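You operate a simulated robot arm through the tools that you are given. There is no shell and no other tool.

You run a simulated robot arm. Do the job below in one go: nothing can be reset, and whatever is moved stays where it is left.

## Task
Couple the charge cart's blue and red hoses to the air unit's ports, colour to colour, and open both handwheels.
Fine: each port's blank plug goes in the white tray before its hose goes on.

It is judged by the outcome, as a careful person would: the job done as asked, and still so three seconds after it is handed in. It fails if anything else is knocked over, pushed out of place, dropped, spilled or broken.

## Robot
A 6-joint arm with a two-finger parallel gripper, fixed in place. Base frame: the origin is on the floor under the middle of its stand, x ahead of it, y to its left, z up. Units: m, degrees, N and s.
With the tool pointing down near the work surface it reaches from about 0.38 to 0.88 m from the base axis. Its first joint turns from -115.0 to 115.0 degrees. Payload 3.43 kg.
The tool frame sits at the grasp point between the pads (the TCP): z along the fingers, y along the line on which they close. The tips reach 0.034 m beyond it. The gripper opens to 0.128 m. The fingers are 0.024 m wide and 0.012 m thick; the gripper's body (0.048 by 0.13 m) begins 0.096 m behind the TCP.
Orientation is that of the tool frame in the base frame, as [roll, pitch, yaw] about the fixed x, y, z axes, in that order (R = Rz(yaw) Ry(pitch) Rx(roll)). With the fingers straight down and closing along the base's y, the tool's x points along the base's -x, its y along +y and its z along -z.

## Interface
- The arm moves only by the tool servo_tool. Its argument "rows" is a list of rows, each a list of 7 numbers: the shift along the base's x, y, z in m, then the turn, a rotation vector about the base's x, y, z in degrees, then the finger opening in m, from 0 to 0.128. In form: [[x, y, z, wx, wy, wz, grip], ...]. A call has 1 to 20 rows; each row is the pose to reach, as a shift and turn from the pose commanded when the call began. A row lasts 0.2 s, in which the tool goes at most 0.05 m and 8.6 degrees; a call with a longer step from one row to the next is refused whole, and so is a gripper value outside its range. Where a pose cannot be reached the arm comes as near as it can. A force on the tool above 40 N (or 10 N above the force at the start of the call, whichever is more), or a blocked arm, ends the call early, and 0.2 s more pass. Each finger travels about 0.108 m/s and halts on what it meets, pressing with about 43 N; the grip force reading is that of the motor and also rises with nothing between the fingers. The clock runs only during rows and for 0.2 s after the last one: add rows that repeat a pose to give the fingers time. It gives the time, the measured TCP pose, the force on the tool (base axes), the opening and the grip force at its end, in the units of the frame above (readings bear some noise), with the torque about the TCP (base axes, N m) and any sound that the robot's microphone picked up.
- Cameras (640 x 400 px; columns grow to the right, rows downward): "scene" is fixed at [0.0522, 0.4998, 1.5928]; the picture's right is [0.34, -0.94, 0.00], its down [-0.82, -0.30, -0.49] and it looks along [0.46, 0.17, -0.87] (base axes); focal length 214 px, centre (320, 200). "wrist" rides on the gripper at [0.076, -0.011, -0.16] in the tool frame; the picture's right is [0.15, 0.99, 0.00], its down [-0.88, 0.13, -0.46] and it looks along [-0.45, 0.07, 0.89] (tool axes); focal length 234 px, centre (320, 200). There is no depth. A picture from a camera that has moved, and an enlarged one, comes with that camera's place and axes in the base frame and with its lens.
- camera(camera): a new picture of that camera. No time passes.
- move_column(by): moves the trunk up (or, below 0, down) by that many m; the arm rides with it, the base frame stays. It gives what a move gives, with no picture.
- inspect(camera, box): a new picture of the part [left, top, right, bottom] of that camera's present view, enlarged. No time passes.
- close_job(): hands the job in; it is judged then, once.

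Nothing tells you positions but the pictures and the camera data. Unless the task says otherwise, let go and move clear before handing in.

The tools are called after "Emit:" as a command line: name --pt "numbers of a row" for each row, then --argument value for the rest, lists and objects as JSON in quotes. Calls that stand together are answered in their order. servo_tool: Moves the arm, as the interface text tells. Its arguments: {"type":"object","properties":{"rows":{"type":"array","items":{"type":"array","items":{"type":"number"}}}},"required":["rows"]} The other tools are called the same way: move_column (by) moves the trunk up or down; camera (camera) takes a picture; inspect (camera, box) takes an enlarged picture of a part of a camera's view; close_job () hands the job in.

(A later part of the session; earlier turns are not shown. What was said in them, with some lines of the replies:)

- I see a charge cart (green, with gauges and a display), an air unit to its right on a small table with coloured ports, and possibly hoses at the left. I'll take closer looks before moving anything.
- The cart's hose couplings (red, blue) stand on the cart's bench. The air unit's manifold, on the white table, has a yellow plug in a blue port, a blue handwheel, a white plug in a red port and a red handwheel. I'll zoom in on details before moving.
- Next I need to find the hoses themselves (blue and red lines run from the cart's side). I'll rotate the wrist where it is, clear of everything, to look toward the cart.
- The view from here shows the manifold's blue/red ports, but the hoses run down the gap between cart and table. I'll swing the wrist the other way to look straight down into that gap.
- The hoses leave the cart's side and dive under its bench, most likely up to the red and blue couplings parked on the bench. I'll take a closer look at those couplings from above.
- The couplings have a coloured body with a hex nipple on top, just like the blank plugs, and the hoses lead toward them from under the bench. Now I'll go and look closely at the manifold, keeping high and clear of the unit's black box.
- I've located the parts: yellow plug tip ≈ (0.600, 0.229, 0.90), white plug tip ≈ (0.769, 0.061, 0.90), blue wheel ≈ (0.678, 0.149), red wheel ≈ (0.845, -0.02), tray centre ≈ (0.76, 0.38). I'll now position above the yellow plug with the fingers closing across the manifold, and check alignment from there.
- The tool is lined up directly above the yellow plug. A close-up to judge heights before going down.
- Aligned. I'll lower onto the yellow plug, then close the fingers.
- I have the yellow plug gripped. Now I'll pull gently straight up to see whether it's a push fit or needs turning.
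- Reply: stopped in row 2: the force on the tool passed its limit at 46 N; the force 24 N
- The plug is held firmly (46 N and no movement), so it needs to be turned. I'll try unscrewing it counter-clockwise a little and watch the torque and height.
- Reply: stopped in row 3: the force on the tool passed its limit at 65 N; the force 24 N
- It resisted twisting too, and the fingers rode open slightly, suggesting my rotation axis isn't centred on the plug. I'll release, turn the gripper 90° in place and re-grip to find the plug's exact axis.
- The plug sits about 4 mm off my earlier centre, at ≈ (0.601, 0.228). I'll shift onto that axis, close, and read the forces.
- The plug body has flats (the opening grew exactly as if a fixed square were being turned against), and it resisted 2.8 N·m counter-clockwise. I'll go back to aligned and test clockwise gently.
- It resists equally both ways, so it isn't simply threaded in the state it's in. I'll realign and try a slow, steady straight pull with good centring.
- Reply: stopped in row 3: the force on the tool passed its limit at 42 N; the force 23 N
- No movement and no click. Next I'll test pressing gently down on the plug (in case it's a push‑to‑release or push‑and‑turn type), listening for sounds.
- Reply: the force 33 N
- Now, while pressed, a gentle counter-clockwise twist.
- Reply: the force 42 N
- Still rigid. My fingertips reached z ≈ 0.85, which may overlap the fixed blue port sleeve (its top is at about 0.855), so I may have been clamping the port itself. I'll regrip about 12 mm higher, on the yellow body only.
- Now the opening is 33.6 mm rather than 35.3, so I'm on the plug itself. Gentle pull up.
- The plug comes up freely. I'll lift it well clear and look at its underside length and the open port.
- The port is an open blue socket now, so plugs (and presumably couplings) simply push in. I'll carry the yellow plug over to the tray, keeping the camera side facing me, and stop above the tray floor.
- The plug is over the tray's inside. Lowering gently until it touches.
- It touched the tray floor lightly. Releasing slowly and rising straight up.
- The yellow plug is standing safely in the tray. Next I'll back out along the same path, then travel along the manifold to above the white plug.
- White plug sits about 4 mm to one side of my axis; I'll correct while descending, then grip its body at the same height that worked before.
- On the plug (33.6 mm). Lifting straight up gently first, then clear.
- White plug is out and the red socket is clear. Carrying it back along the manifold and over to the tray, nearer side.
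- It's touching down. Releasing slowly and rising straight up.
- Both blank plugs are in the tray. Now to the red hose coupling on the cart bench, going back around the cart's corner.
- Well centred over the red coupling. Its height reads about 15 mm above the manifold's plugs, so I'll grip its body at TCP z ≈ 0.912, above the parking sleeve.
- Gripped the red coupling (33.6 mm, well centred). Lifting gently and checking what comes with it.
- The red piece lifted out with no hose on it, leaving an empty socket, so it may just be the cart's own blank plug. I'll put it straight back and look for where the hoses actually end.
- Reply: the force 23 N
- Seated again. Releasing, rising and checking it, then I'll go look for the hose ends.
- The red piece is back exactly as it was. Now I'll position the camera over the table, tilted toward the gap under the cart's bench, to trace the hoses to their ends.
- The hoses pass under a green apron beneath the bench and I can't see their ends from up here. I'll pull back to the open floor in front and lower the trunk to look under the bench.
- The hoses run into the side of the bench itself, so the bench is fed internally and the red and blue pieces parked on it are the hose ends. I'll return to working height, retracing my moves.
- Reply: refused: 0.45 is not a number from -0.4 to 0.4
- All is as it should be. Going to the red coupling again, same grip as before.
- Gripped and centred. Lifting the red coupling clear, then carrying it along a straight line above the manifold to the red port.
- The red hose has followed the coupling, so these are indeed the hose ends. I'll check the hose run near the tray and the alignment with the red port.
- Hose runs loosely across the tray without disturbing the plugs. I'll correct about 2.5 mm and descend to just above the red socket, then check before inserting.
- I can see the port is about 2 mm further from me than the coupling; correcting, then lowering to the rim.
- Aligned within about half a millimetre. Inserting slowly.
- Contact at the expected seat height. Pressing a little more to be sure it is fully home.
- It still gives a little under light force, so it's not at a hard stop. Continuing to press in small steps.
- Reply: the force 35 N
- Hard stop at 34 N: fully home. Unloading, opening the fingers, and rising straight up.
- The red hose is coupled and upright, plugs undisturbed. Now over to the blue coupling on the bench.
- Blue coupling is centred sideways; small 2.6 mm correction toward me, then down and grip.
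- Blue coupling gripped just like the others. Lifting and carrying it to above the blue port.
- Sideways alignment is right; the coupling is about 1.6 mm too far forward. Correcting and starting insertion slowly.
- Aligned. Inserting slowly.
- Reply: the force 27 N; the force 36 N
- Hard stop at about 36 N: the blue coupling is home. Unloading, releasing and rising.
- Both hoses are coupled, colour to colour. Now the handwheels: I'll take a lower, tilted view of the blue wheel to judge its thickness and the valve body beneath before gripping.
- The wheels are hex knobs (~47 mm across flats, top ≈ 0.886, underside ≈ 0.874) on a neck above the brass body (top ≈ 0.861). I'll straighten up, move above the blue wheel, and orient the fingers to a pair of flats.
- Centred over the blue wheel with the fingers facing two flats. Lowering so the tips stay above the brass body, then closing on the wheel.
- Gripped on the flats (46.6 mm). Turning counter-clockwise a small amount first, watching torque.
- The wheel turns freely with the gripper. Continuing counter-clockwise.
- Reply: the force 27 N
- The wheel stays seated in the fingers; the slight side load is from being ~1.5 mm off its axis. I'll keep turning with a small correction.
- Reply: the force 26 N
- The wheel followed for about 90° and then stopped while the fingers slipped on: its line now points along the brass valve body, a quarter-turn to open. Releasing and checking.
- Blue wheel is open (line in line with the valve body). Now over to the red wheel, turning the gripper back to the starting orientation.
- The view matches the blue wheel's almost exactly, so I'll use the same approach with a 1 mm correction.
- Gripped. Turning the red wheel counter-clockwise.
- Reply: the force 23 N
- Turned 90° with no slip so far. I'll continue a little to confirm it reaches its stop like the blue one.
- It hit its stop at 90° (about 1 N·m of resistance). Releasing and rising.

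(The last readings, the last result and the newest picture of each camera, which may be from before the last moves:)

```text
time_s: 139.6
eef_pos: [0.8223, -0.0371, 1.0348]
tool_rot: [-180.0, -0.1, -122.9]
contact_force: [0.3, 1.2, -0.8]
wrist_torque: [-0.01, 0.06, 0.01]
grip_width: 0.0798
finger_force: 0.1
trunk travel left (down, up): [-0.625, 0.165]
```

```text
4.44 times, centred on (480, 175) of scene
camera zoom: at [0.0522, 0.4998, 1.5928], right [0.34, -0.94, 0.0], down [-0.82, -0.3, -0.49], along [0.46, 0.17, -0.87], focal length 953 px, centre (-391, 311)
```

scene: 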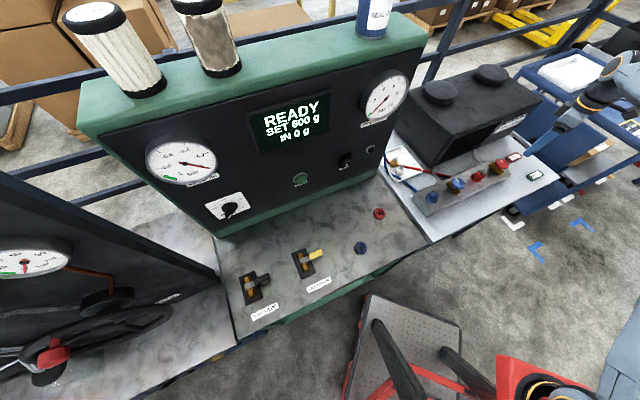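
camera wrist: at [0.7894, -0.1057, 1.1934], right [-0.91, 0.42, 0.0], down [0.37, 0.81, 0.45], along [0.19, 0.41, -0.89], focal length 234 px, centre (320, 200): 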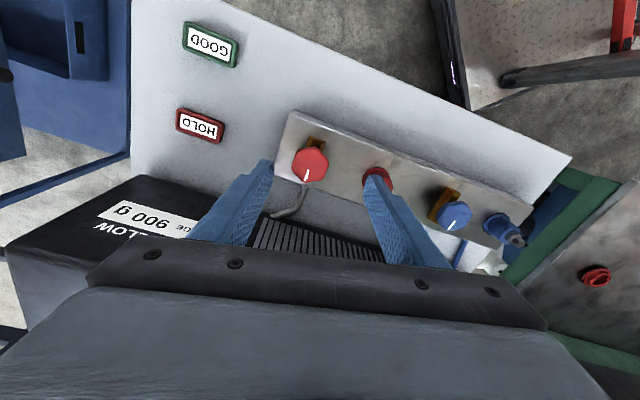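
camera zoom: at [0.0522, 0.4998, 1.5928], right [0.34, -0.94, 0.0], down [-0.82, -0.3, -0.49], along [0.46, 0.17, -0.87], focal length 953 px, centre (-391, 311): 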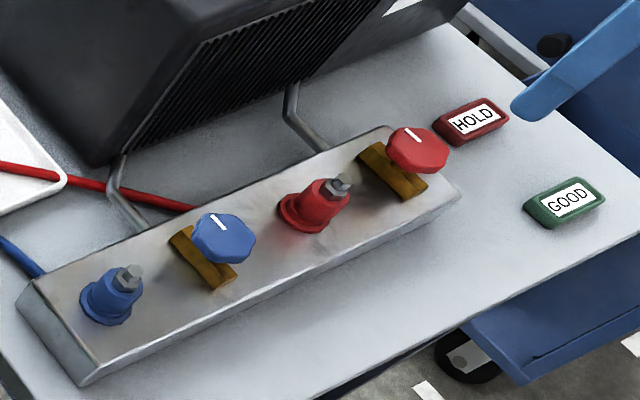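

Both wheels now point along their valve bodies. I'll compare the couplings and the tray closely with the starting picture before clearing out.

Emit:
inspect --camera "scene" --box '[420, 140, 530, 210]'

Emit:
inspect --camera "scene" --box '[370, 130, 450, 190]'

Emit:
inspect --camera "wrist" --box '[270, 120, 550, 290]'

```text
5.71 times, centred on (475, 175) of scene
camera zoom: at [0.0522, 0.4998, 1.5928], right [0.34, -0.94, 0.0], down [-0.82, -0.3, -0.49], along [0.46, 0.17, -0.87], focal length 1226 px, centre (-566, 343)
```

zoom: 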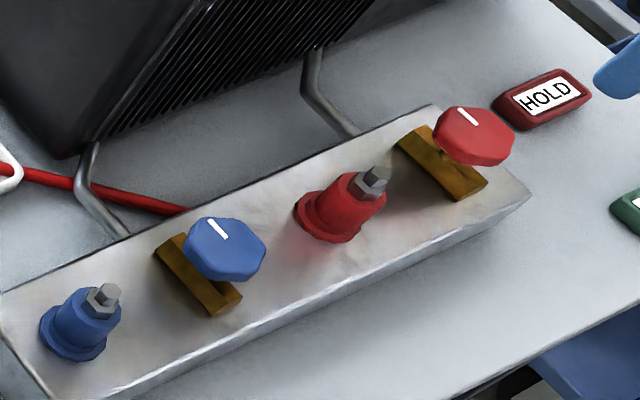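

```text
6.67 times, centred on (410, 160) of scene
camera zoom: at [0.0522, 0.4998, 1.5928], right [0.34, -0.94, 0.0], down [-0.82, -0.3, -0.49], along [0.46, 0.17, -0.87], focal length 1430 px, centre (-280, 467)
```

zoom: 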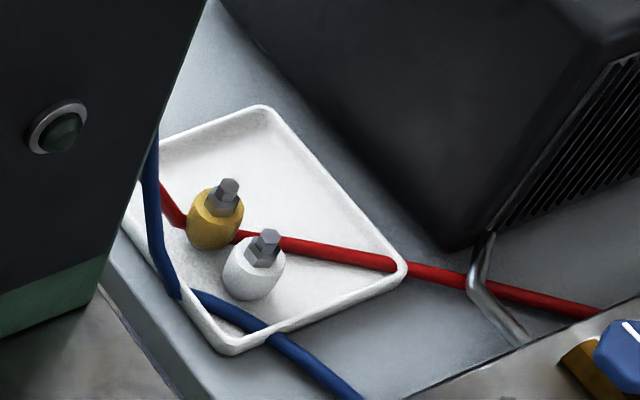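

```text
2.29 times, centred on (410, 205) of wrist
camera zoom: at [0.7894, -0.1057, 1.1934], right [-0.91, 0.42, 0.0], down [0.37, 0.81, 0.45], along [0.19, 0.41, -0.89], focal length 535 px, centre (114, 189)
```

zoom: 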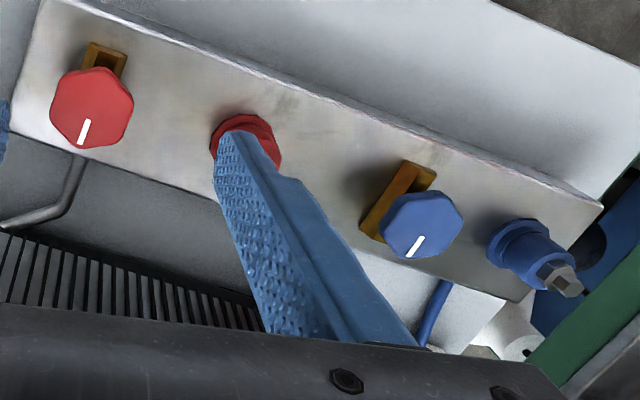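

Both couplings sit at exactly the heights the plugs did, both wheels are open, and both plugs stand in the tray. I'll retreat to a clear position and take a last look.

Emit:
servo_tool --pt "0 0 0.04 0 0 0 0.08" --pt "0 0 0.08 0 0 0 0.08" --pt "-0.035 -0.005 0.11 0 0 0 0.08" --pt "-0.075 -0.01 0.11 0 0 0 0.08" --pt "-0.115 -0.015 0.11 0 0 0 0.08" --pt "-0.155 -0.02 0.11 0 0 0 0.08" --pt "-0.195 -0.025 0.11 0 0 0 0.08" --pt "-0.235 -0.03 0.11 0 0 0 0.08" --pt "-0.275 -0.035 0.11 0 0 0 0.08" --pt "-0.315 -0.04 0.11 0 0 0 0.08" --pt "-0.34 -0.045 0.11 0 0 0 0.08" --pt "-0.34 -0.045 0.11 0 0 0 0.08"

Emit:
camera --camera "scene"

Emit:
inspect --camera "scene" --box '[370, 110, 550, 230]'

Emit:
inspect --camera "scene" --box '[140, 60, 420, 240]'

```text
time_s: 142.2
eef_pos: [0.4831, -0.0818, 1.1448]
tool_rot: [-179.9, 0.0, -123.1]
contact_force: [0.0, -0.7, 0.4]
wrist_torque: [0.02, -0.02, 0.0]
grip_width: 0.0801
finger_force: 0.0
trunk travel left (down, up): [-0.625, 0.165]
```

```text
taken
```

scene: 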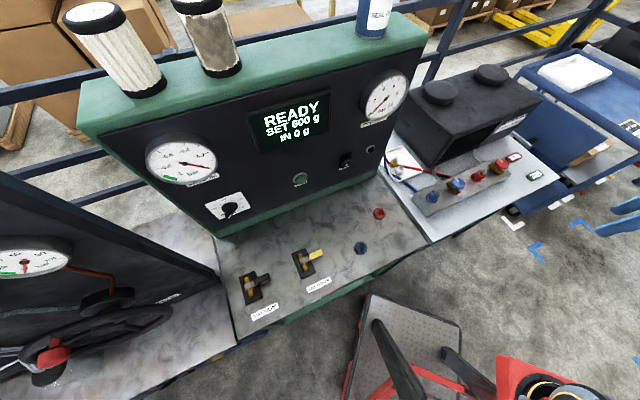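

```text
3.33 times, centred on (460, 170) of scene
camera zoom: at [0.0522, 0.4998, 1.5928], right [0.34, -0.94, 0.0], down [-0.82, -0.3, -0.49], along [0.46, 0.17, -0.87], focal length 715 px, centre (-147, 300)
```

zoom: 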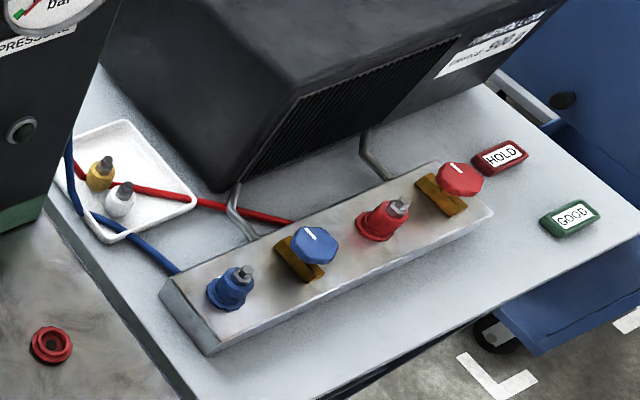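

```text
2.22 times, centred on (280, 150) of scene
camera zoom: at [0.0522, 0.4998, 1.5928], right [0.34, -0.94, 0.0], down [-0.82, -0.3, -0.49], along [0.46, 0.17, -0.87], focal length 477 px, centre (409, 311)
```

zoom: 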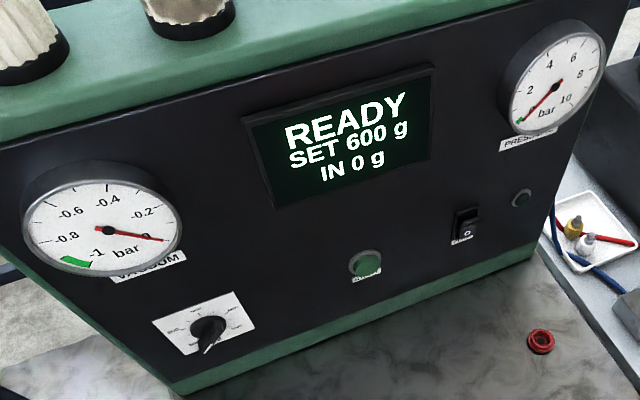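

Everything is where it should be: blue hose on the blue port, red hose on the red port, both handwheels turned fully open, both blank plugs in the white tray. Nothing else has been disturbed and the arm is clear, so I'm handing the job in.

Emit:
close_job

```text
The job is handed in.
```

The blue and red hoses are coupled to the air unit's ports, colour to colour, and both handwheels are open. Each port's blank plug went into the white tray before its hose went on; both plugs are standing there.

- **Couplings:** I pressed each one down to a hard stop. In the last picture they sit at the same height as the plugs they replaced. I heard no click, and I did not tug on them to test the hold.
- **Handwheels:** each one turned a quarter turn counter-clockwise and then stopped. Their lines now point along the valve bodies, which I took as open; there was no label to confirm it.
- **Mistake along the way:** on my first try at the yellow plug I gripped the fixed blue port instead. I pulled and twisted it with up to about 65 N and 2.8 N·m before noticing. The port did not move, and the blue coupling later went in normally.
- **Hoses over the tray:** both hoses now lie across the white tray and have not disturbed the plugs.
- **Charge weight (outside this job):** the cart reads SET 600 g while the air unit's label says 900 g. I left the setting as it was.
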